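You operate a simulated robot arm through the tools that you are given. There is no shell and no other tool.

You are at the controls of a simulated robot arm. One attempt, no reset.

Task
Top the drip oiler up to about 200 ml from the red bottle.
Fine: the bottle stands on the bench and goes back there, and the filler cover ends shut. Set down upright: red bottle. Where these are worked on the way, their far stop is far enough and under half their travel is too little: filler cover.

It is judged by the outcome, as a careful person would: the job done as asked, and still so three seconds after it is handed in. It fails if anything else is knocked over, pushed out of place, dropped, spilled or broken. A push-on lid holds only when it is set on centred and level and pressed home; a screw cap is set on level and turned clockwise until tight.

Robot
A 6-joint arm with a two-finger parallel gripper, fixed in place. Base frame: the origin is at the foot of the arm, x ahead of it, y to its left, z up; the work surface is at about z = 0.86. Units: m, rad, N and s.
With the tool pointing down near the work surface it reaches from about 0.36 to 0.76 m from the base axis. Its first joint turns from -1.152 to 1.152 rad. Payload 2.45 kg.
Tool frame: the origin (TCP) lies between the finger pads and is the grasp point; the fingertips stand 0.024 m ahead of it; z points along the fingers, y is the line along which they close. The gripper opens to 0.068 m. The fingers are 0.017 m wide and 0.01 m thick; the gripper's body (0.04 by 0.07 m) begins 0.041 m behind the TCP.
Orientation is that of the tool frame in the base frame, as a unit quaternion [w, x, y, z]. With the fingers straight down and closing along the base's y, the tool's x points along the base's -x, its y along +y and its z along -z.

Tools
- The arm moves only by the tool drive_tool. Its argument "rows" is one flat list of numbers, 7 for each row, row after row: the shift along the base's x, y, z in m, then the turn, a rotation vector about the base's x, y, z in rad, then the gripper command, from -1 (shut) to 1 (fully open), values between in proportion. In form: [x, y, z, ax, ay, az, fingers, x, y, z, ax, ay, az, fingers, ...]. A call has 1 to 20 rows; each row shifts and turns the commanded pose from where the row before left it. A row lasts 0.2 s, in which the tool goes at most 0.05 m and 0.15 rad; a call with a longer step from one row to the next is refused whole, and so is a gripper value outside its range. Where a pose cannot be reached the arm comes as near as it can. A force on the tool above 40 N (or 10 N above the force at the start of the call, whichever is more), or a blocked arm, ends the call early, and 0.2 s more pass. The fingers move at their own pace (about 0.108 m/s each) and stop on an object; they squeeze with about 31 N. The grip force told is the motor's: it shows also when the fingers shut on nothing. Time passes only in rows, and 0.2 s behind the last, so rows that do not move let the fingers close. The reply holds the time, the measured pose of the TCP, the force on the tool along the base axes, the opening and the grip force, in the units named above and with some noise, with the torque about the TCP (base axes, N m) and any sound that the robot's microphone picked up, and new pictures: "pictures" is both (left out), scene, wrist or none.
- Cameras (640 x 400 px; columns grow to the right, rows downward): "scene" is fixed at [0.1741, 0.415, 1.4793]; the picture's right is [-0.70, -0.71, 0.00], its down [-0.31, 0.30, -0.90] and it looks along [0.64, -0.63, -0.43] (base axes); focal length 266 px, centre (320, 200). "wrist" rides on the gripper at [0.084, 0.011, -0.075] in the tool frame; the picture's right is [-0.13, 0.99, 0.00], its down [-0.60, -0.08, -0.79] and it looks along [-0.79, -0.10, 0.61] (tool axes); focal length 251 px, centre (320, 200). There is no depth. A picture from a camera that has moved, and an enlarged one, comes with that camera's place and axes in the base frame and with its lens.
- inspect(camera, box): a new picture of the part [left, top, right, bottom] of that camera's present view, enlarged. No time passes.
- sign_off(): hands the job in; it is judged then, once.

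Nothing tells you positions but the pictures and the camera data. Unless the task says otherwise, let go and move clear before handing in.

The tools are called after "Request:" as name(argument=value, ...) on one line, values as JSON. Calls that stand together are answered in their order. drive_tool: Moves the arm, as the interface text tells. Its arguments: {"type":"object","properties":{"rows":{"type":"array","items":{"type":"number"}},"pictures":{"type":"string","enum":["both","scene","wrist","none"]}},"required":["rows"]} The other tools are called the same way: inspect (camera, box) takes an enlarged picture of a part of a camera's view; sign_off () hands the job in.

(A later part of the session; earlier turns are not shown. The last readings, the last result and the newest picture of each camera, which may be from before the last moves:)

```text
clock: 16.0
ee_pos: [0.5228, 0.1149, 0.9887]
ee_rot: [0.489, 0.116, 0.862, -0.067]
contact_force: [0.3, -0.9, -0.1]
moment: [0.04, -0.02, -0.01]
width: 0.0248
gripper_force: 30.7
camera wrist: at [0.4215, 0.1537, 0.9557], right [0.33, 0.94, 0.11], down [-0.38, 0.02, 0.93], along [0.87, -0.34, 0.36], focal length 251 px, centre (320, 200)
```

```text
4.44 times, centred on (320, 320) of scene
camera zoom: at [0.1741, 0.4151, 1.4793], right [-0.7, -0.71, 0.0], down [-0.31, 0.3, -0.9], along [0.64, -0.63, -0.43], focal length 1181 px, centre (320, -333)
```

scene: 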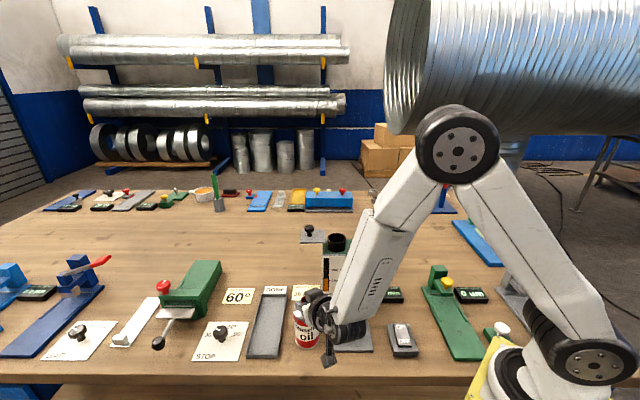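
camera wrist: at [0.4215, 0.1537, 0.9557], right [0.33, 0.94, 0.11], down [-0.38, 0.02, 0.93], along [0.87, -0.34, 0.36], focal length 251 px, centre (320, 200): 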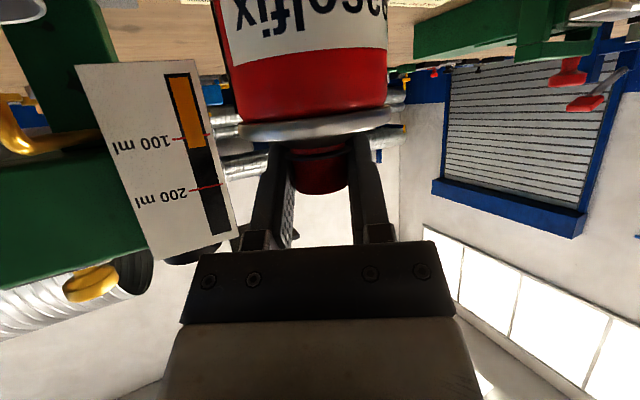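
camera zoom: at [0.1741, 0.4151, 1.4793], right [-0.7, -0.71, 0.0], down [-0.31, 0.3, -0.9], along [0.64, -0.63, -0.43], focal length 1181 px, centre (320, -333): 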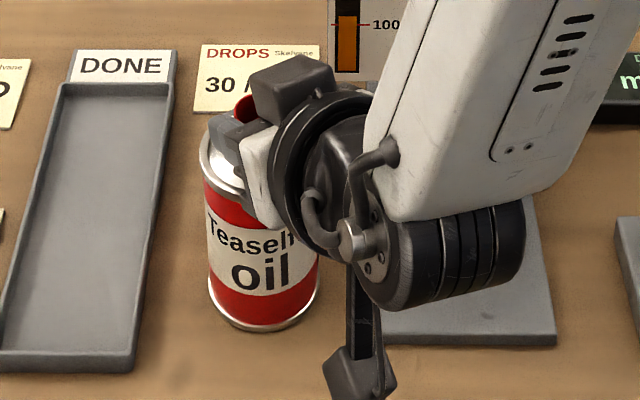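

The bottle was nudged about 3 mm but stands upright, and forces have settled to zero with the spout still held. I'll try a slow 8 mm lift to see if this grip carries it.

Request:
drive_tool(rows=[0, 0, 0.003, 0, 0, 0, -1, 0, 0, 0.003, 0, 0, 0, -1, 0, 0, 0.003, 0, 0, 0, -1])

Request:
inspect(camera="scene", box=[270, 275, 370, 365])

Request:
inspect(camera="wrist", box=[180, 0, 440, 220])

```text
clock: 16.8
ee_pos: [0.5238, 0.1152, 0.9999]
ee_rot: [0.491, 0.115, 0.861, -0.065]
contact_force: [0.2, 0.2, -2.8]
moment: [-0.02, 0.04, -0.03]
width: 0.025
gripper_force: 31.1
camera wrist: at [0.4233, 0.1542, 0.9655], right [0.33, 0.94, 0.11], down [-0.38, 0.02, 0.92], along [0.86, -0.34, 0.37], focal length 251 px, centre (320, 200)
```

scene: 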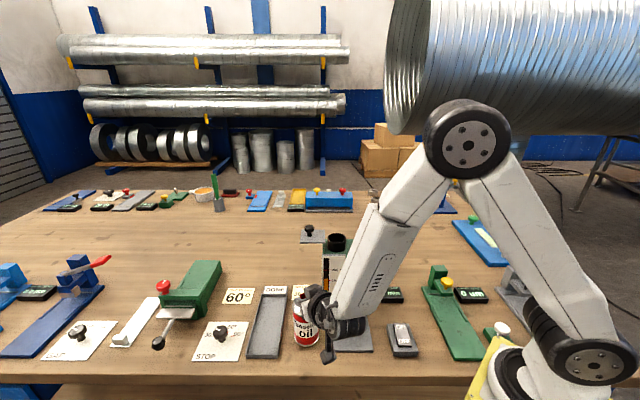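
wrist: 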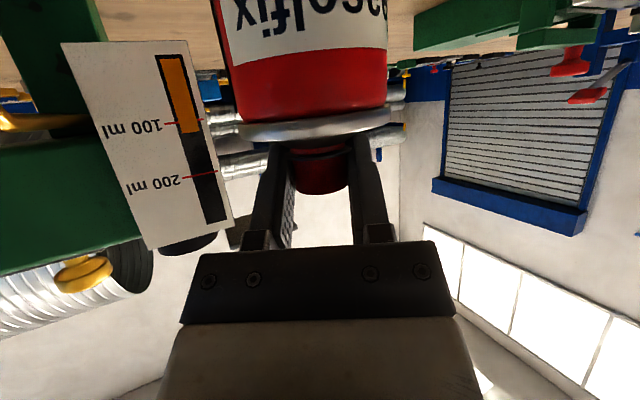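

```text
4.44 times, centred on (320, 320) of scene
camera zoom: at [0.1741, 0.415, 1.4793], right [-0.7, -0.71, 0.0], down [-0.31, 0.3, -0.9], along [0.64, -0.63, -0.43], focal length 1181 px, centre (320, -333)
```

zoom: 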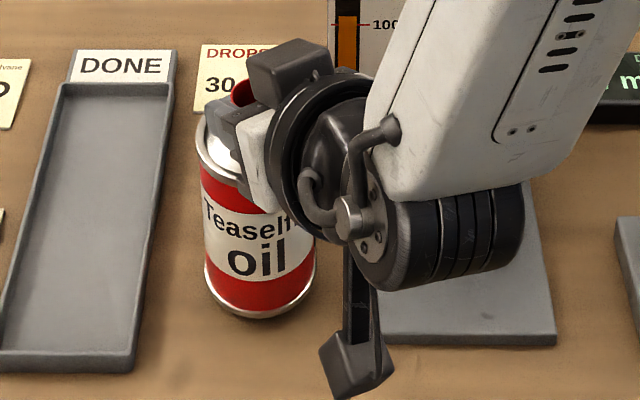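

```text
1.82 times, centred on (310, 110) of wrist
camera zoom: at [0.4233, 0.1542, 0.9655], right [0.33, 0.94, 0.11], down [-0.38, 0.02, 0.92], along [0.86, -0.34, 0.37], focal length 457 px, centre (338, 364)
```

zoom: 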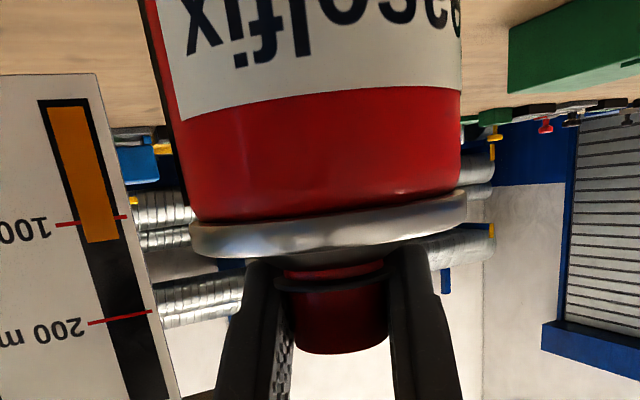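

The spout hold carries the bottle (about 2.8 N), but it is a poor hold for pouring; the first grip failed because the fingers had pinched the shoulder rim. I'll set the bottle back down, let go and re-grip lower on the body.

Request:
drive_tool(rows=[0, 0, -0.003, 0, 0, 0, -1, 0, 0, -0.003, 0, 0, 0, -1, 0, 0, -0.002, 0, 0, 0, -1], pictures="none")

Request:
inspect(camera="scene", box=[270, 275, 370, 365])

```text
clock: 17.6
ee_pos: [0.523, 0.1153, 0.9914]
ee_rot: [0.492, 0.116, 0.86, -0.067]
contact_force: [-0.2, -0.6, -2.6]
moment: [-0.03, 0.02, 0.02]
width: 0.0248
gripper_force: 31.4
```

```text
4.44 times, centred on (320, 320) of scene
camera zoom: at [0.1741, 0.415, 1.4793], right [-0.7, -0.71, 0.0], down [-0.31, 0.3, -0.9], along [0.64, -0.63, -0.43], focal length 1181 px, centre (320, -333)
```

zoom: 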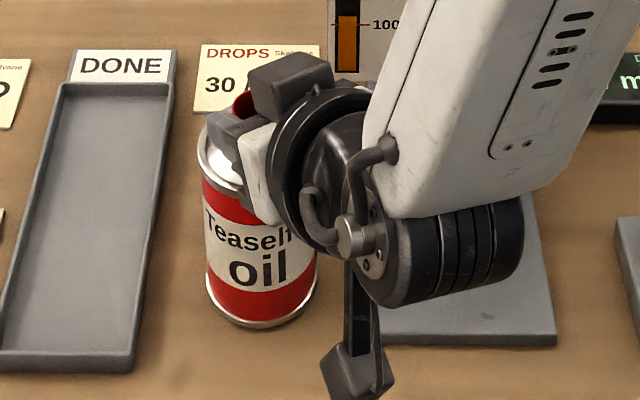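

Still carrying the weight, a millimetre or two above the bench. Lowering in 1 mm steps until the load comes off.

Request:
drive_tool(rows=[0, 0, -0.001, 0, 0, 0, -1, 0, 0, -0.001, 0, 0, 0, -1, 0, 0, 0, 0, 0, 0, -1], pictures="none")

```text
clock: 18.4
ee_pos: [0.5234, 0.1165, 0.9894]
ee_rot: [0.491, 0.116, 0.861, -0.066]
contact_force: [-0.2, -0.5, -0.1]
moment: [-0.08, 0.04, 0.0]
width: 0.0248
gripper_force: 30.9
```

The load is off, so the bottle stands on the bench. I'll open and back away along the tool axis.

Request:
drive_tool(rows=[0, 0, 0, 0, 0, 0, 1, 0, 0, 0, 0, 0, 0, 1, 0, 0, 0, 0, 0, 0, 1, -0.0166, 0.0045, 0.0101, 0, 0, 0, 1, -0.0208, 0.0057, 0.0127, 0, 0, 0, 1, -0.025, 0.0068, 0.0152, 0, 0, 0, 1, -0.025, 0.0068, 0.0152, 0, 0, 0, 1])

Request:
inspect(camera="scene", box=[285, 285, 330, 350])

Request:
inspect(camera="wrist", box=[180, 0, 480, 200])

```text
clock: 20.0
ee_pos: [0.4361, 0.1377, 1.0413]
ee_rot: [0.492, 0.115, 0.86, -0.067]
contact_force: [-0.3, -0.6, -0.7]
moment: [0.0, 0.01, 0.03]
width: 0.0677
gripper_force: 0.0
camera wrist: at [0.3359, 0.1772, 1.0074], right [0.33, 0.94, 0.11], down [-0.38, 0.03, 0.92], along [0.86, -0.34, 0.37], focal length 251 px, centre (320, 200)
```

scene: 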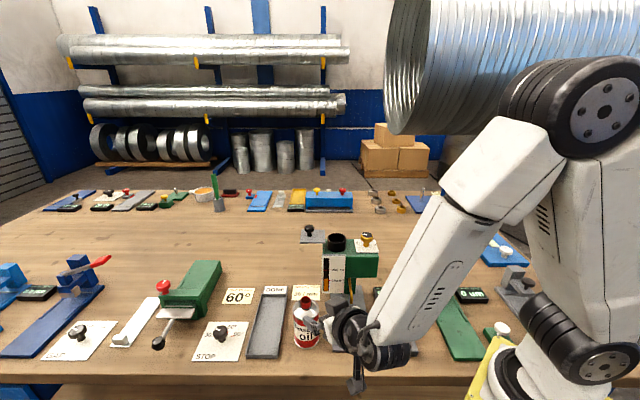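
wrist: 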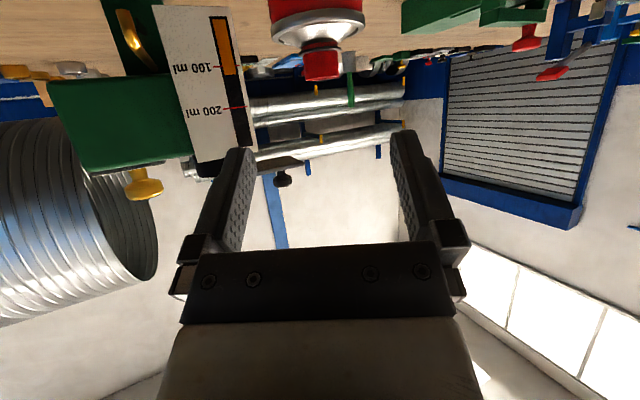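

```text
6.15 times, centred on (308, 318) of scene
camera zoom: at [0.1741, 0.415, 1.4793], right [-0.7, -0.71, 0.0], down [-0.31, 0.3, -0.9], along [0.64, -0.63, -0.43], focal length 1635 px, centre (397, -523)
```

zoom: 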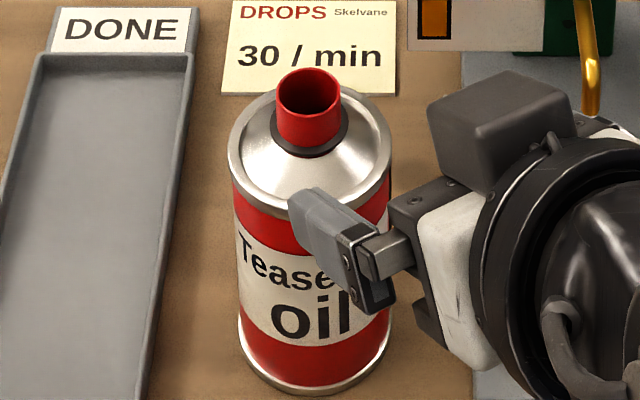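

```text
2.00 times, centred on (330, 100) of wrist
camera zoom: at [0.3359, 0.1772, 1.0074], right [0.33, 0.94, 0.11], down [-0.38, 0.03, 0.92], along [0.86, -0.34, 0.37], focal length 503 px, centre (300, 400)
```

zoom: 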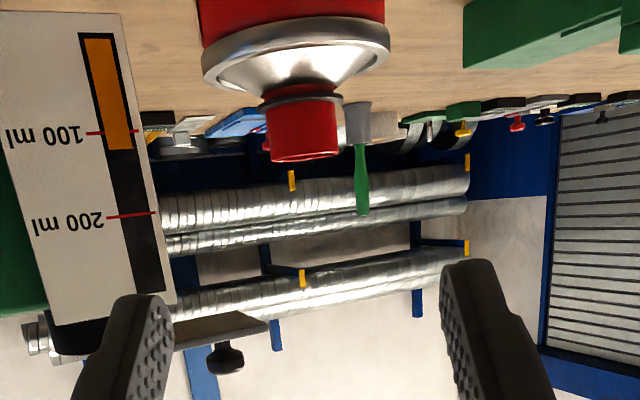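

The bottle stands upright about 3–4 mm from where it was, at roughly (0.525, 0.115). I'll go to a lower pre-grasp so the fingers meet the plain body well below the rim.

Request:
drive_tool(rows=[0.004, 0, -0.033, 0, 0, 0, 1, 0.004, 0, -0.033, 0, 0, 0, 1, 0, 0, 0, 0, 0, 0, 1])

Request:
inspect(camera="wrist", box=[180, 0, 480, 200])

```text
clock: 20.8
ee_pos: [0.4482, 0.1433, 0.9832]
ee_rot: [0.491, 0.116, 0.861, -0.069]
contact_force: [-0.3, -0.2, 0.7]
moment: [-0.03, 0.01, -0.02]
width: 0.068
gripper_force: 0.1
out of reach, approached as far as the arm can: row 2
camera wrist: at [0.3482, 0.1818, 0.9492], right [0.33, 0.94, 0.11], down [-0.38, 0.03, 0.92], along [0.86, -0.34, 0.37], focal length 251 px, centre (320, 200)
```

scene: 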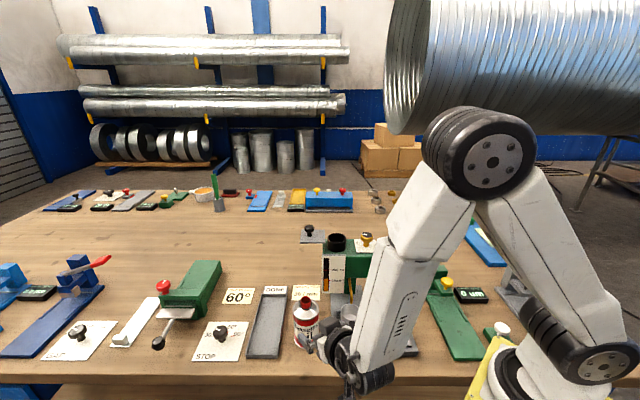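
wrist: 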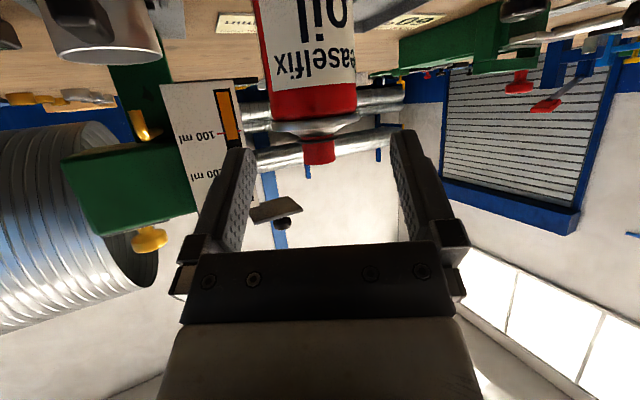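

```text
2.00 times, centred on (330, 100) of wrist
camera zoom: at [0.3482, 0.1818, 0.9492], right [0.33, 0.94, 0.11], down [-0.38, 0.03, 0.92], along [0.86, -0.34, 0.37], focal length 503 px, centre (300, 400)
```

zoom: 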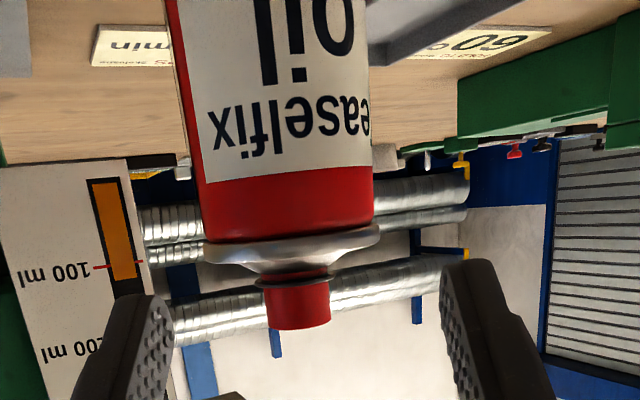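

That pose is at the inner reach limit. I'll swing the approach heading further round (about 40° from the base's x axis) so the wrist sits farther from the base, then re-align.

Request:
drive_tool(rows=[0.0062, 0.0108, 0.01, 0, 0, -0.1454, 1, 0.0062, 0.0108, 0.01, 0, 0, -0.1454, 1, 0.0062, 0.0108, 0.01, 0, 0, -0.1454, 1, 0, 0, 0, 0, 0, 0, 1])

Request:
inspect(camera="wrist", box=[180, 0, 480, 200])

```text
clock: 21.8
ee_pos: [0.4676, 0.1763, 1.0143]
ee_rot: [0.466, 0.299, 0.815, -0.171]
contact_force: [-0.9, -0.3, 0.4]
moment: [0.0, -0.01, 0.0]
width: 0.0679
gripper_force: 0.0
camera wrist: at [0.392, 0.2537, 0.9797], right [0.69, 0.71, 0.11], down [-0.34, 0.18, 0.92], along [0.64, -0.68, 0.37], focal length 251 px, centre (320, 200)
```

scene: 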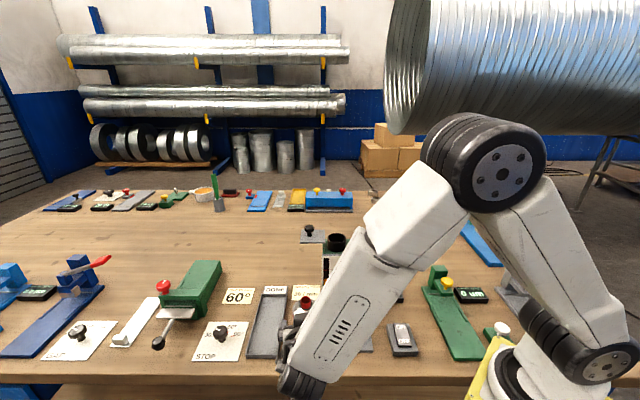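
wrist: 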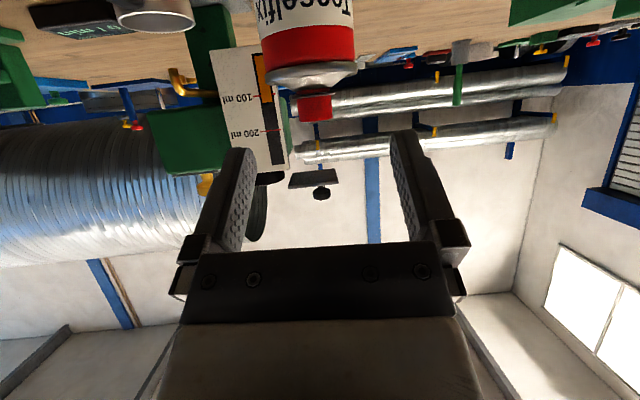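

```text
2.00 times, centred on (330, 100) of wrist
camera zoom: at [0.392, 0.2537, 0.9797], right [0.69, 0.71, 0.11], down [-0.34, 0.18, 0.92], along [0.64, -0.68, 0.37], focal length 503 px, centre (300, 400)
```

zoom: 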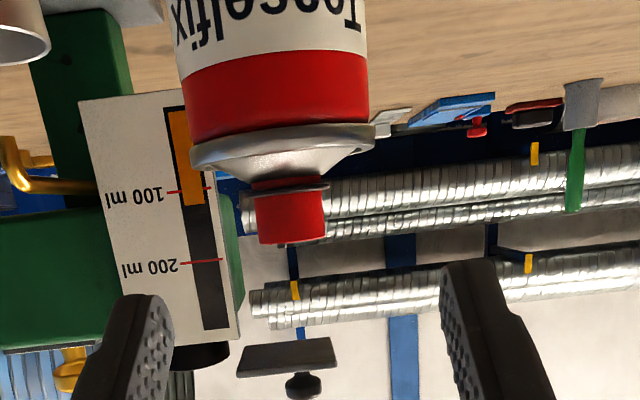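

Aligned heading is now about -40°; the wrist view puts the bottle axis at about (0.5265, 0.1175), 6 mm off the tool plane. I'll shift and lower to the pre-grasp.

Request:
drive_tool(rows=[-0.0008, -0.0038, -0.021, 0, 0, 0, 1, -0.0008, -0.0037, -0.0206, 0, 0, 0, 1, 0, 0, 0, 0, 0, 0, 1])

Request:
inspect(camera="wrist", box=[180, 0, 480, 200])

Request:
inspect(camera="scene", box=[270, 275, 370, 365])

```text
clock: 22.6
ee_pos: [0.4665, 0.1672, 0.9723]
ee_rot: [0.466, 0.299, 0.815, -0.171]
contact_force: [0.0, 0.1, -0.1]
moment: [-0.03, 0.0, 0.0]
width: 0.068
gripper_force: 0.0
camera wrist: at [0.3914, 0.2453, 0.9383], right [0.69, 0.71, 0.11], down [-0.34, 0.18, 0.92], along [0.64, -0.68, 0.37], focal length 251 px, centre (320, 200)
```

scene: 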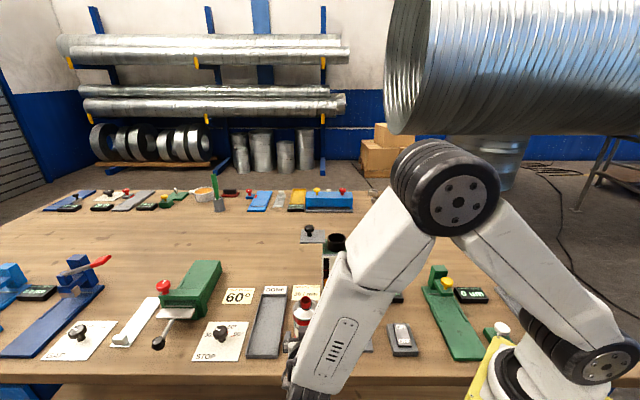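
wrist: 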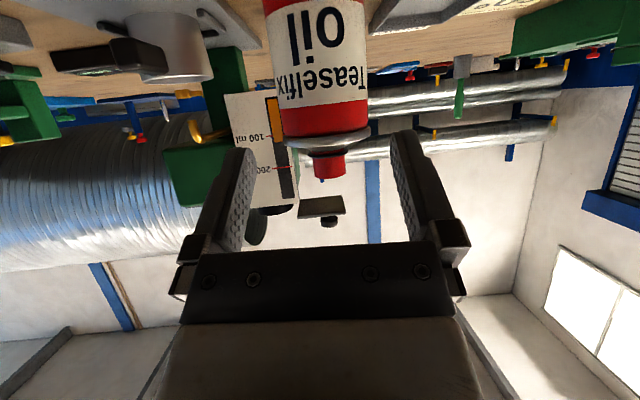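

```text
2.00 times, centred on (330, 100) of wrist
camera zoom: at [0.3914, 0.2453, 0.9383], right [0.69, 0.71, 0.11], down [-0.34, 0.18, 0.92], along [0.64, -0.68, 0.37], focal length 503 px, centre (300, 400)
```

zoom: 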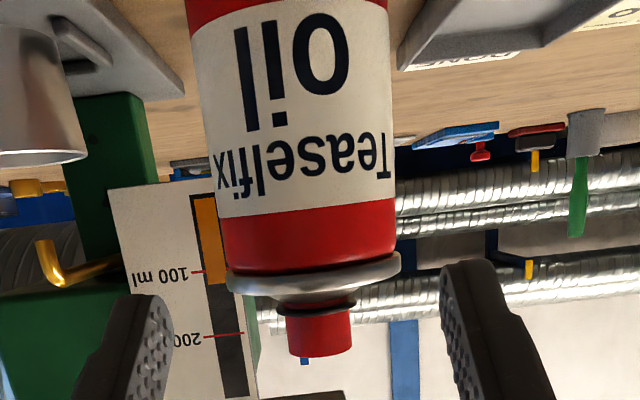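

```text
4.44 times, centred on (320, 320) of scene
camera zoom: at [0.1741, 0.415, 1.4793], right [-0.7, -0.71, 0.0], down [-0.31, 0.3, -0.9], along [0.64, -0.63, -0.43], focal length 1181 px, centre (320, -333)
```

zoom: 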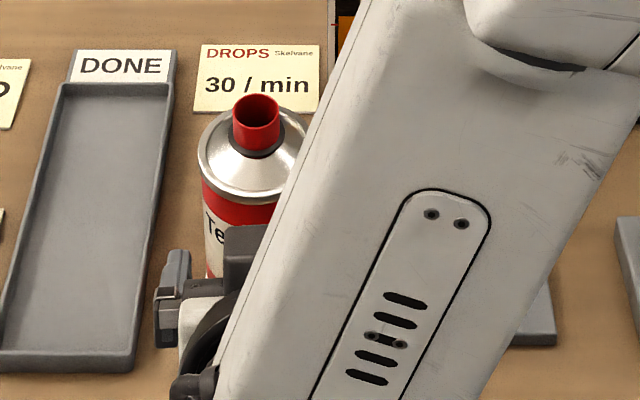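

The bottle axis is now within 0.5 mm of the tool plane and the pose is reachable. Advancing about 78 mm along the tool axis.

Request:
drive_tool(rows=[0.0104, -0.0087, -0.008, 0, 0, 0, 1, 0.0104, -0.0087, -0.008, 0, 0, 0, 1, 0.0103, -0.0087, -0.008, 0, 0, 0, 1, 0.0103, -0.0086, -0.0079, 0, 0, 0, 1, 0.0103, -0.0086, -0.0079, 0, 0, 0, 1, 0, 0, 0, 0, 0, 0, 1])

Request:
inspect(camera="wrist", box=[180, 0, 480, 240])

Request:
inspect(camera="scene", box=[270, 275, 370, 365])

```text
clock: 24.0
ee_pos: [0.5185, 0.1245, 0.9312]
ee_rot: [0.465, 0.3, 0.815, -0.171]
contact_force: [-0.1, -1.2, -0.3]
moment: [-0.01, -0.02, 0.0]
width: 0.0682
gripper_force: 0.0
camera wrist: at [0.4438, 0.2021, 0.8972], right [0.69, 0.71, 0.11], down [-0.34, 0.18, 0.92], along [0.64, -0.68, 0.37], focal length 251 px, centre (320, 200)
```

scene: 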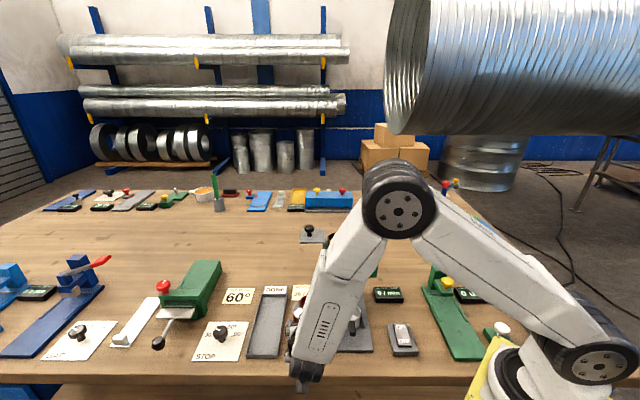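
wrist: 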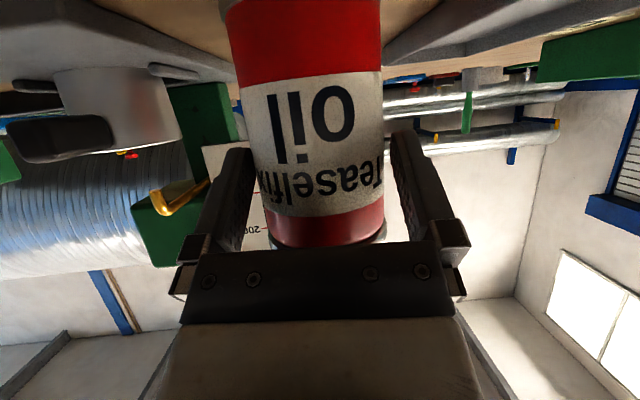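

```text
1.67 times, centred on (330, 120) of wrist
camera zoom: at [0.4438, 0.2021, 0.8972], right [0.69, 0.71, 0.11], down [-0.34, 0.18, 0.92], along [0.64, -0.68, 0.37], focal length 419 px, centre (303, 333)
```

zoom: 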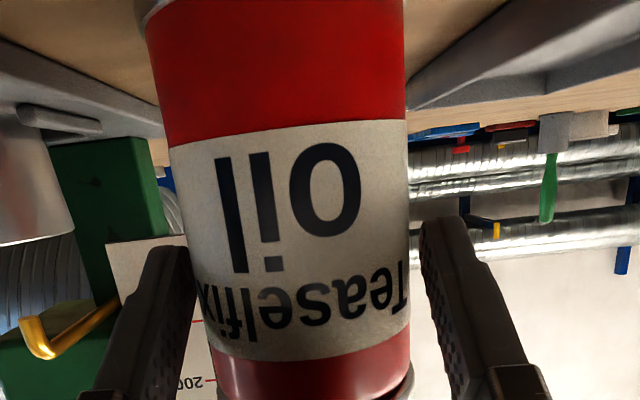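

```text
4.44 times, centred on (320, 320) of scene
camera zoom: at [0.1741, 0.415, 1.4793], right [-0.7, -0.71, 0.0], down [-0.31, 0.3, -0.9], along [0.64, -0.63, -0.43], focal length 1181 px, centre (320, -333)
```

zoom: 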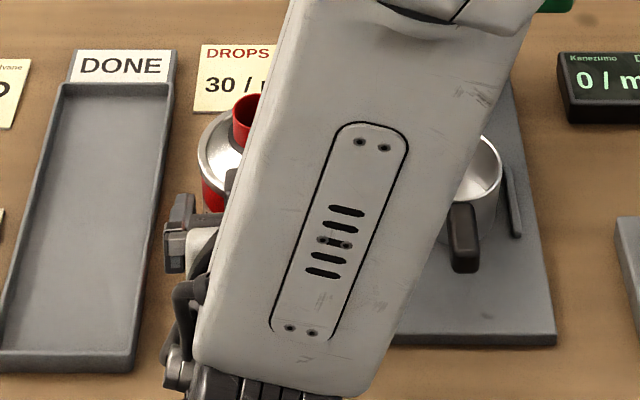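

Fingers straddle the plain body with no contact. Closing now.

Request:
drive_tool(rows=[0, 0, 0, 0, 0, 0, -1, 0, 0, 0, 0, 0, 0, -1, 0, 0, 0, 0, 0, 0, -1], pictures="wrist")

```text
clock: 24.8
ee_pos: [0.5185, 0.1235, 0.932]
ee_rot: [0.465, 0.3, 0.815, -0.171]
contact_force: [-0.8, -0.6, 0.0]
moment: [0.01, 0.0, -0.03]
width: 0.0609
gripper_force: 31.3
camera wrist: at [0.4435, 0.2022, 0.8973], right [0.69, 0.71, 0.11], down [-0.34, 0.18, 0.92], along [0.64, -0.68, 0.37], focal length 251 px, centre (320, 200)
```

wrist: 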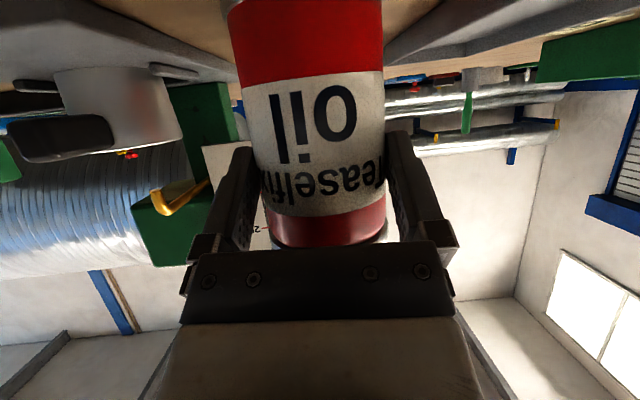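

Width is 60.9 mm again. Testing with a very small slow lift to see whether the weight comes onto the tool.

Request:
drive_tool(rows=[0, 0, 0.002, 0, 0, 0, -1, 0, 0, 0.002, 0, 0, 0, -1, 0, 0, 0, 0, 0, 0, -1], pictures="wrist")

Request:
inspect(camera="scene", box=[270, 275, 370, 365])

```text
clock: 25.6
ee_pos: [0.5164, 0.1247, 0.9353]
ee_rot: [0.466, 0.299, 0.815, -0.172]
contact_force: [0.3, -0.1, -2.9]
moment: [-0.02, 0.05, -0.02]
width: 0.0606
gripper_force: 30.9
camera wrist: at [0.4426, 0.2027, 0.9015], right [0.69, 0.71, 0.11], down [-0.34, 0.18, 0.92], along [0.64, -0.68, 0.37], focal length 251 px, centre (320, 200)
```

wrist: 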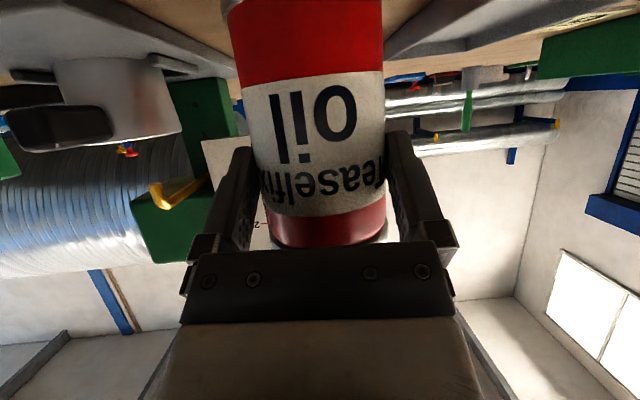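

```text
4.44 times, centred on (320, 320) of scene
camera zoom: at [0.1741, 0.415, 1.4793], right [-0.7, -0.71, 0.0], down [-0.31, 0.3, -0.9], along [0.64, -0.63, -0.43], focal length 1181 px, centre (320, -333)
```

zoom: 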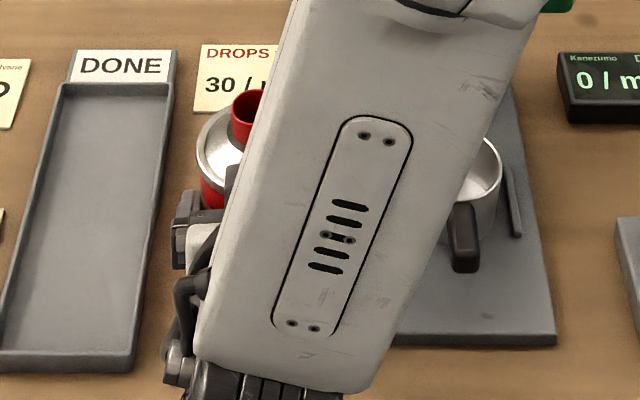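

The weight (2.9 N) is on the tool and the bottle has not slipped. Lifting further, gently.

Request:
drive_tool(rows=[0, 0, 0.004, 0, 0, 0, -1, 0, 0, 0.006, 0, 0, 0, -1, 0, 0, 0.008, 0, 0, 0, -1, 0, 0, 0.01, 0, 0, 0, -1, 0, 0, 0.01, 0, 0, 0, -1])

```text
clock: 26.8
ee_pos: [0.5177, 0.1261, 0.9742]
ee_rot: [0.466, 0.299, 0.815, -0.172]
contact_force: [-0.4, 1.4, -2.8]
moment: [0.01, 0.04, -0.03]
width: 0.0608
gripper_force: 31.1
camera wrist: at [0.4419, 0.2029, 0.9411], right [0.69, 0.71, 0.11], down [-0.34, 0.18, 0.92], along [0.64, -0.68, 0.37], focal length 251 px, centre (320, 200)
```

scene: 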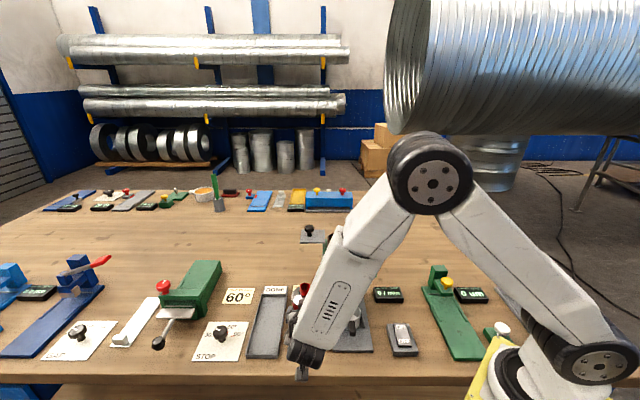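
wrist: 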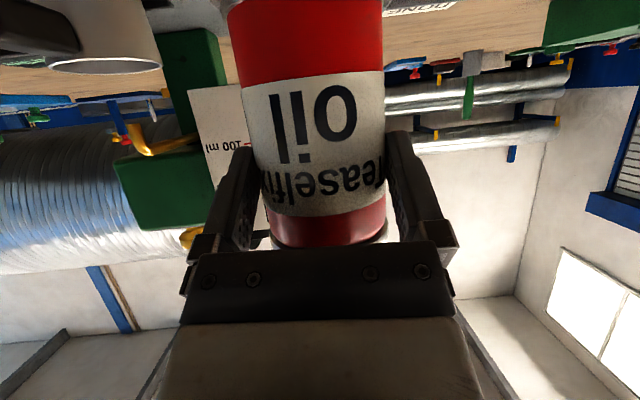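

The body grip holds. Raising the bottle upright to clear everything, then I'll bring it toward the filler.

Request:
drive_tool(rows=[0, 0, 0.02, 0, 0, 0, -1, 0, 0, 0.03, 0, 0, 0, -1, 0, 0, 0.03, 0, 0, 0, -1, 0, 0, 0.03, 0, 0, 0, -1, 0, 0, 0.03, 0, 0, 0, -1, 0, 0, 0.03, 0, 0, 0, -1, 0, 0, 0.03, 0, 0, 0, -1])

Request:
inspect(camera="scene", box=[260, 190, 420, 310])

```text
clock: 28.4
ee_pos: [0.5167, 0.126, 1.1753]
ee_rot: [0.465, 0.3, 0.815, -0.172]
contact_force: [-0.5, -0.2, -2.6]
moment: [0.02, 0.01, -0.01]
width: 0.061
gripper_force: 30.9
camera wrist: at [0.4428, 0.2027, 1.141], right [0.69, 0.71, 0.11], down [-0.34, 0.18, 0.92], along [0.64, -0.68, 0.37], focal length 251 px, centre (320, 200)
```

scene: 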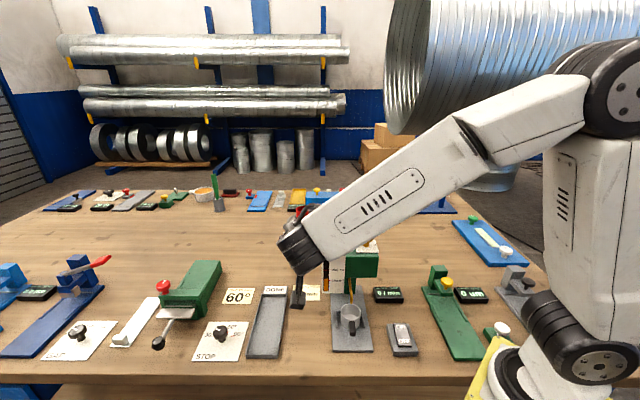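
wrist: 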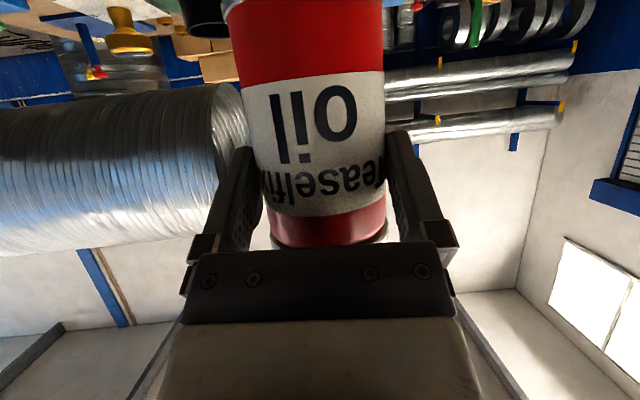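

```text
3.33 times, centred on (340, 250) of scene
camera zoom: at [0.1741, 0.415, 1.4793], right [-0.7, -0.71, 0.0], down [-0.31, 0.3, -0.9], along [0.64, -0.63, -0.43], focal length 886 px, centre (253, 33)
```

zoom: 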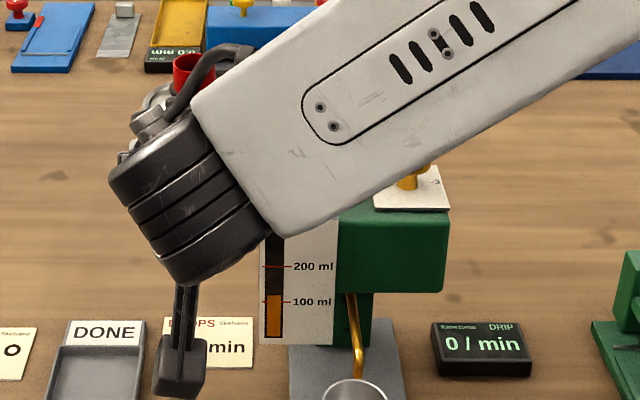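

Bottle is steady at z ≈ 1.175. Now I'll carry it over in front of the filler while turning the heading back to about -15°.

Request:
drive_tool(rows=[-0.0043, -0.036, 0, 0, 0, 0.109, -1, -0.0043, -0.036, 0, 0, 0, 0.109, -1, -0.0043, -0.036, 0, 0, 0, 0.109, -1, -0.0043, -0.036, 0, 0, 0, 0.109, -1, 0, 0, 0, 0, 0, 0, -1])

Request:
inspect(camera="scene", box=[260, 170, 440, 310])

```text
clock: 29.6
ee_pos: [0.4969, -0.0201, 1.1761]
ee_rot: [0.491, 0.115, 0.861, -0.066]
contact_force: [0.0, -0.6, -2.9]
moment: [0.03, 0.04, 0.01]
width: 0.0606
gripper_force: 30.8
camera wrist: at [0.3971, 0.0183, 1.1414], right [0.33, 0.94, 0.11], down [-0.38, 0.02, 0.92], along [0.86, -0.34, 0.37], focal length 251 px, centre (320, 200)
```

scene: 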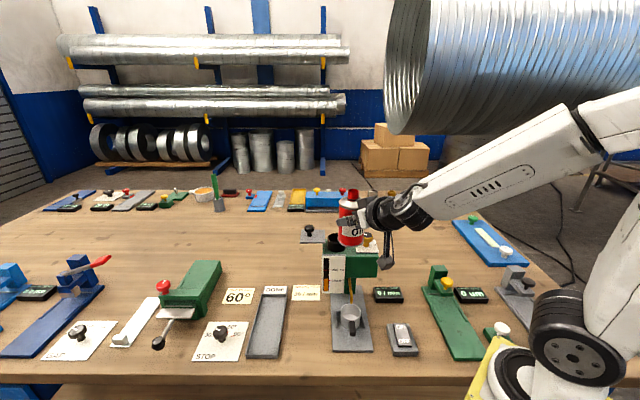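
wrist: 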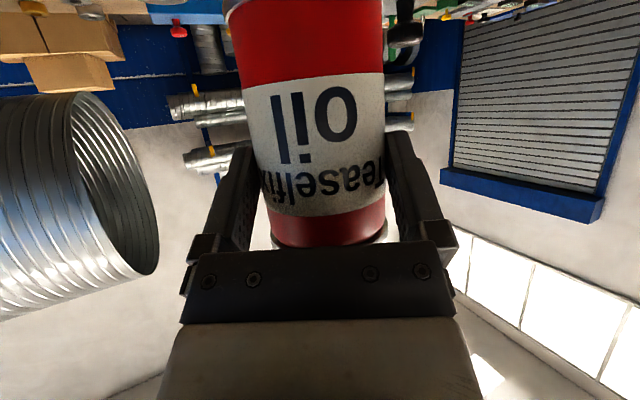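

```text
2.86 times, centred on (350, 240) of scene
camera zoom: at [0.1741, 0.415, 1.4793], right [-0.7, -0.71, 0.0], down [-0.31, 0.3, -0.9], along [0.64, -0.63, -0.43], focal length 759 px, centre (234, 86)
```

zoom: 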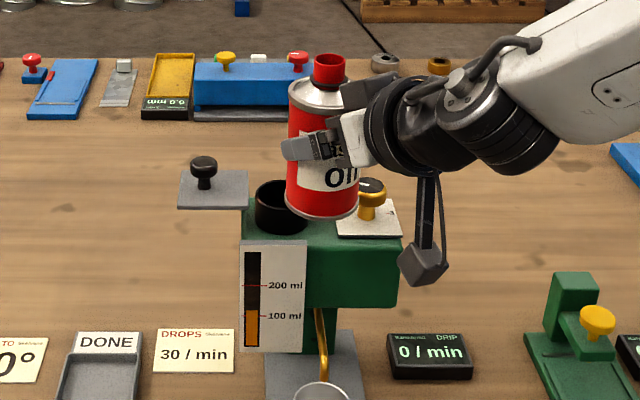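

Clear view of everything: bottle upright beside the open filler, gauge readable. Now I'll tilt it forward to about 48°, well short of pouring.

Request:
drive_tool(rows=[0, 0, 0, 0.0259, 0.0966, 0, -1, 0, 0, 0, 0.0363, 0.1352, 0, -1, 0, 0, 0, 0.0363, 0.1352, 0, -1, 0, 0, 0, 0.0363, 0.1352, 0, -1, 0, 0, 0, 0.0363, 0.1352, 0, -1, 0, 0, 0, 0.0363, 0.1352, 0, -1])

Request:
inspect(camera="scene", box=[260, 170, 440, 310])

```text
clock: 31.0
ee_pos: [0.5002, -0.02, 1.1742]
ee_rot: [0.116, 0.132, 0.984, -0.017]
contact_force: [-0.4, 0.5, -3.1]
moment: [0.03, 0.0, -0.02]
width: 0.061
gripper_force: 30.5
camera wrist: at [0.4073, 0.0175, 1.2285], right [0.38, 0.92, 0.03], down [0.37, -0.18, 0.91], along [0.85, -0.34, -0.41], focal length 251 px, centre (320, 200)
```

scene: 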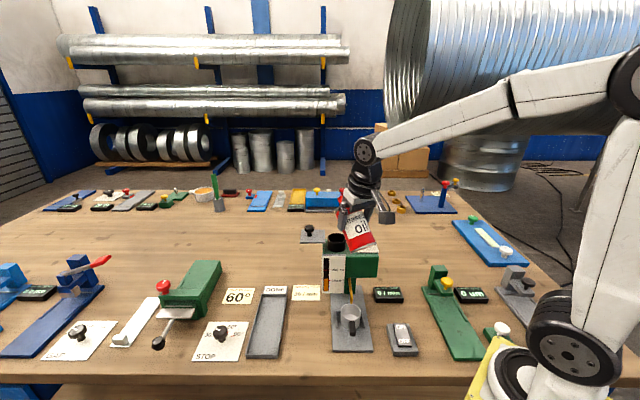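
wrist: 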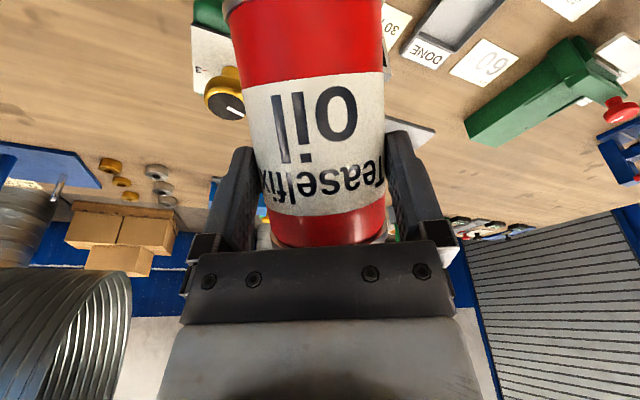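

```text
2.86 times, centred on (350, 240) of scene
camera zoom: at [0.1741, 0.415, 1.4793], right [-0.7, -0.71, 0.0], down [-0.31, 0.3, -0.9], along [0.64, -0.63, -0.43], focal length 759 px, centre (234, 86)
```

zoom: 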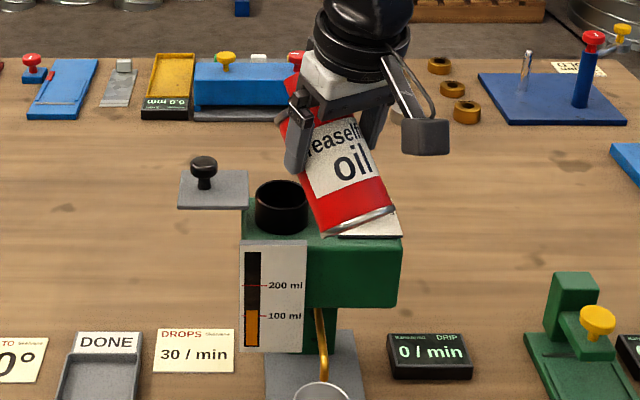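

The bottle follows the tilt without slipping. Next I tilt on to about 65° while coming down so the spout lip sits just over the near side of the filler opening.

Request:
drive_tool(rows=[-0.0005, 0.0007, -0.02, 0.0285, 0.1063, 0, -1, -0.0006, 0.0007, -0.02, 0.0285, 0.1063, 0, -1, -0.0006, 0.0008, -0.019, 0.0285, 0.1063, 0, -1, 0, 0, 0, 0, 0, 0, -1])

Request:
inspect(camera="scene", box=[300, 190, 410, 300])

Request:
inspect(camera="wrist", box=[180, 0, 480, 240])

```text
clock: 32.0
ee_pos: [0.4981, -0.0176, 1.1152]
ee_rot: [-0.047, 0.132, 0.99, 0.004]
contact_force: [-0.1, -0.4, -3.8]
moment: [0.01, -0.04, 0.04]
width: 0.061
gripper_force: 31.0
camera wrist: at [0.4272, 0.0135, 1.198], right [0.38, 0.92, -0.02], down [0.63, -0.25, 0.73], along [0.67, -0.29, -0.68], focal length 251 px, centre (320, 200)
```

scene: 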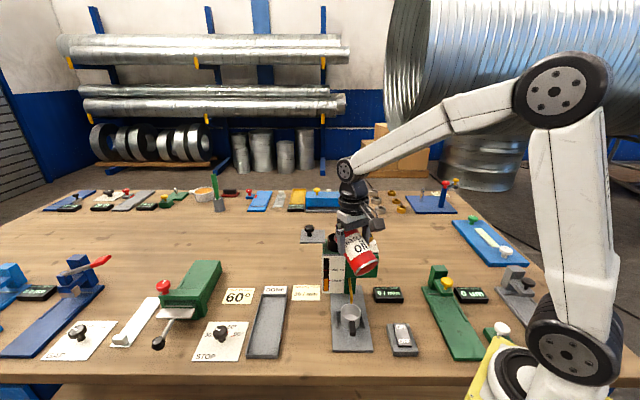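
wrist: 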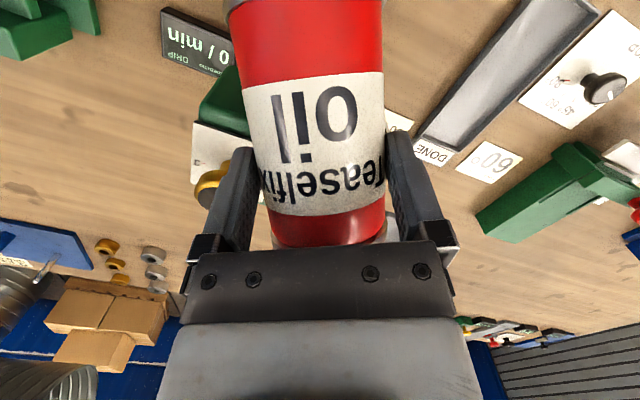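

```text
3.64 times, centred on (355, 245) of scene
camera zoom: at [0.1741, 0.415, 1.4793], right [-0.7, -0.71, 0.0], down [-0.31, 0.3, -0.9], along [0.64, -0.63, -0.43], focal length 966 px, centre (193, 36)
```

zoom: 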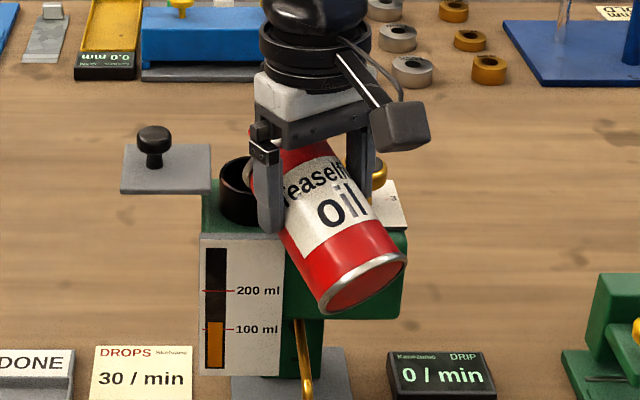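

```text
1.67 times, centred on (330, 120) of wrist
camera zoom: at [0.4272, 0.0135, 1.198], right [0.38, 0.92, -0.02], down [0.63, -0.25, 0.73], along [0.67, -0.29, -0.68], focal length 419 px, centre (303, 333)
```

zoom: 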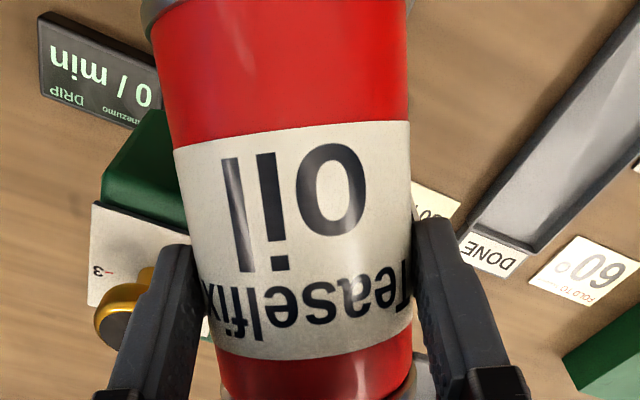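

Lip is computed to be about 8 mm short of the filler centre and 4 cm above its rim; gauge still reads about 118 ml. I'll tilt on in small steps, checking the gauge each time.

Request:
drive_tool(rows=[0, 0, 0, 0.0113, 0.0422, 0, -1, 0, 0, 0, 0.0113, 0.0422, 0, -1, 0, 0, 0, 0, 0, 0, -1], pictures="none")

Request:
inspect(camera="scene", box=[310, 220, 380, 290])

```text
clock: 32.8
ee_pos: [0.4976, -0.0174, 1.1158]
ee_rot: [-0.089, 0.131, 0.987, 0.008]
contact_force: [-0.5, -0.1, -2.3]
moment: [-0.04, -0.05, 0.02]
width: 0.0613
gripper_force: 31.0
```

```text
5.71 times, centred on (345, 255) of scene
camera zoom: at [0.1741, 0.415, 1.4793], right [-0.7, -0.71, 0.0], down [-0.31, 0.3, -0.9], along [0.64, -0.63, -0.43], focal length 1518 px, centre (177, -114)
```

zoom: 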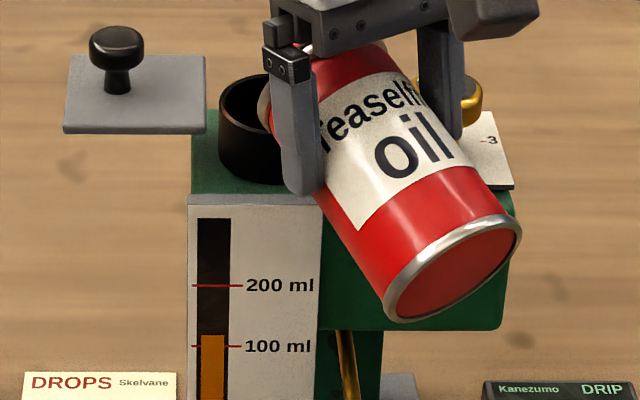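

No flow yet at about 70°; gauge still ~118 ml. Tilting 4° more.

Request:
drive_tool(rows=[0, 0, 0, 0.0091, 0.0338, 0, -1, 0, 0, 0, 0.0091, 0.0338, 0, -1, 0, 0, 0, 0, 0, 0, -1], pictures="none")

Request:
inspect(camera="scene", box=[310, 220, 380, 290])

```text
clock: 33.6
ee_pos: [0.4981, -0.0168, 1.116]
ee_rot: [-0.124, 0.131, 0.983, 0.012]
contact_force: [0.5, -0.9, -2.2]
moment: [-0.01, -0.05, -0.04]
width: 0.0609
gripper_force: 30.9
```

```text
5.71 times, centred on (345, 255) of scene
camera zoom: at [0.1741, 0.415, 1.4793], right [-0.7, -0.71, 0.0], down [-0.31, 0.3, -0.9], along [0.64, -0.63, -0.43], focal length 1518 px, centre (177, -114)
```

zoom: 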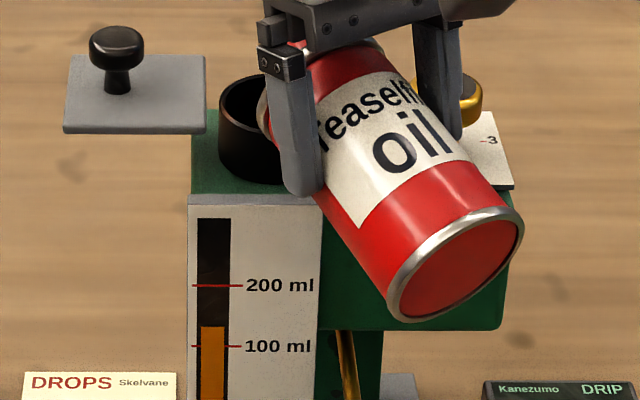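

Flow has begun: the gauge moved to about 133 ml. I'll hold here a moment and see how it settles.

Request:
drive_tool(rows=[0, 0, 0, 0, 0, 0, -1, 0, 0, 0, 0, 0, 0, -1], pictures="none")

Request:
inspect(camera="scene", box=[310, 220, 380, 290])

Request:
inspect(camera="scene", box=[330, 225, 360, 255])

```text
clock: 34.2
ee_pos: [0.498, -0.0172, 1.116]
ee_rot: [-0.124, 0.131, 0.984, 0.013]
contact_force: [0.2, 0.0, -2.9]
moment: [-0.01, -0.06, -0.01]
width: 0.061
gripper_force: 30.9
```

```text
5.71 times, centred on (345, 255) of scene
camera zoom: at [0.1741, 0.415, 1.4793], right [-0.7, -0.71, 0.0], down [-0.31, 0.3, -0.9], along [0.64, -0.63, -0.43], focal length 1518 px, centre (177, -114)
```

zoom: 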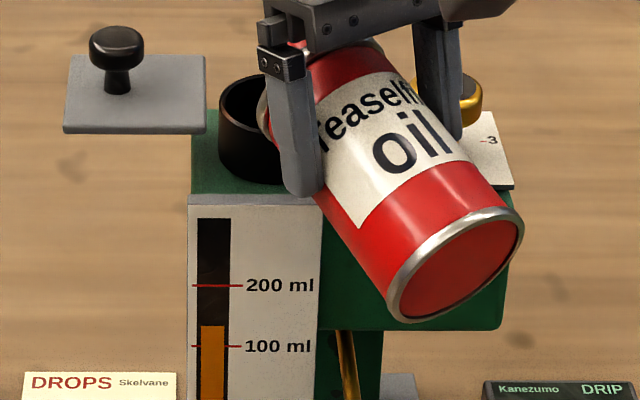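

```text
13.33 times, centred on (345, 240) of scene
camera zoom: at [0.1741, 0.415, 1.4793], right [-0.7, -0.71, 0.0], down [-0.31, 0.3, -0.9], along [0.64, -0.63, -0.43], focal length 3542 px, centre (-13, -333)
```

zoom: 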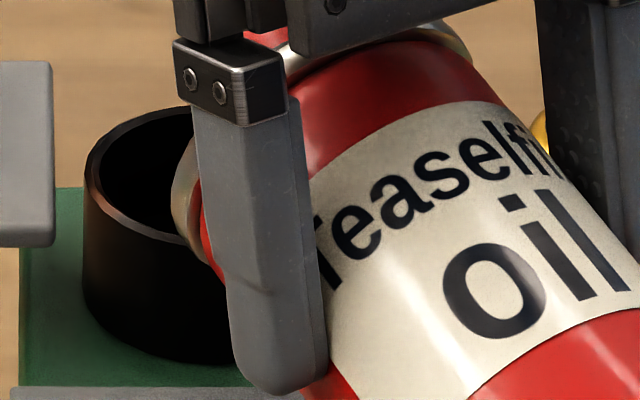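

It settled at about 134 ml, so the flow stops by itself at each tilt. Tilting another 2°.

Request:
drive_tool(rows=[0, 0, 0, 0.0091, 0.0338, 0, -1, 0, 0, 0, 0, 0, 0, -1, 0, 0, 0, 0, 0, 0, -1], pictures="none")

Request:
inspect(camera="scene", box=[310, 220, 380, 290])

```text
clock: 35.0
ee_pos: [0.4986, -0.0166, 1.1151]
ee_rot: [-0.14, 0.131, 0.981, 0.016]
contact_force: [0.3, 0.2, -1.7]
moment: [0.0, -0.06, -0.02]
width: 0.0612
gripper_force: 31.1
```

```text
5.71 times, centred on (345, 255) of scene
camera zoom: at [0.1741, 0.415, 1.4793], right [-0.7, -0.71, 0.0], down [-0.31, 0.3, -0.9], along [0.64, -0.63, -0.43], focal length 1518 px, centre (177, -114)
```

zoom: 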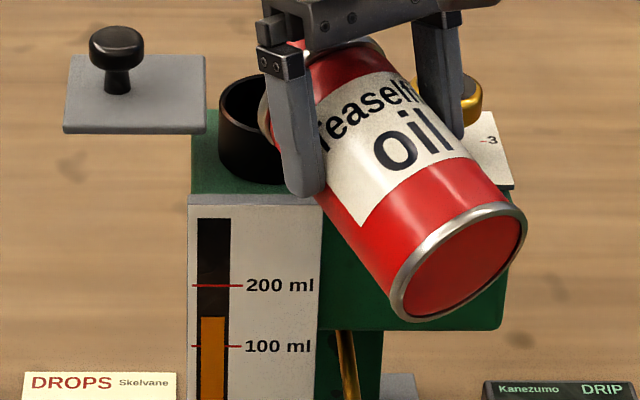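

Gauge about 147 ml. Another 3°.

Request:
drive_tool(rows=[0, 0, 0, 0.0068, 0.0253, 0, -1, 0, 0, 0, 0.0068, 0.0253, 0, -1, 0, 0, 0, 0, 0, 0, -1, 0, 0, 0, 0, 0, 0, -1], pictures="none")

Request:
inspect(camera="scene", box=[310, 220, 380, 290])

```text
clock: 36.0
ee_pos: [0.4975, -0.0152, 1.1148]
ee_rot: [-0.166, 0.13, 0.977, 0.02]
contact_force: [-0.1, -0.3, -2.5]
moment: [0.02, -0.05, -0.01]
width: 0.061
gripper_force: 31.2
```

```text
5.71 times, centred on (345, 255) of scene
camera zoom: at [0.1741, 0.415, 1.4793], right [-0.7, -0.71, 0.0], down [-0.31, 0.3, -0.9], along [0.64, -0.63, -0.43], focal length 1518 px, centre (177, -114)
```

zoom: 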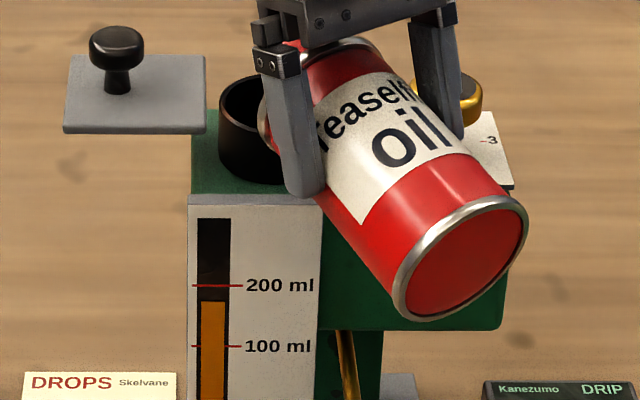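

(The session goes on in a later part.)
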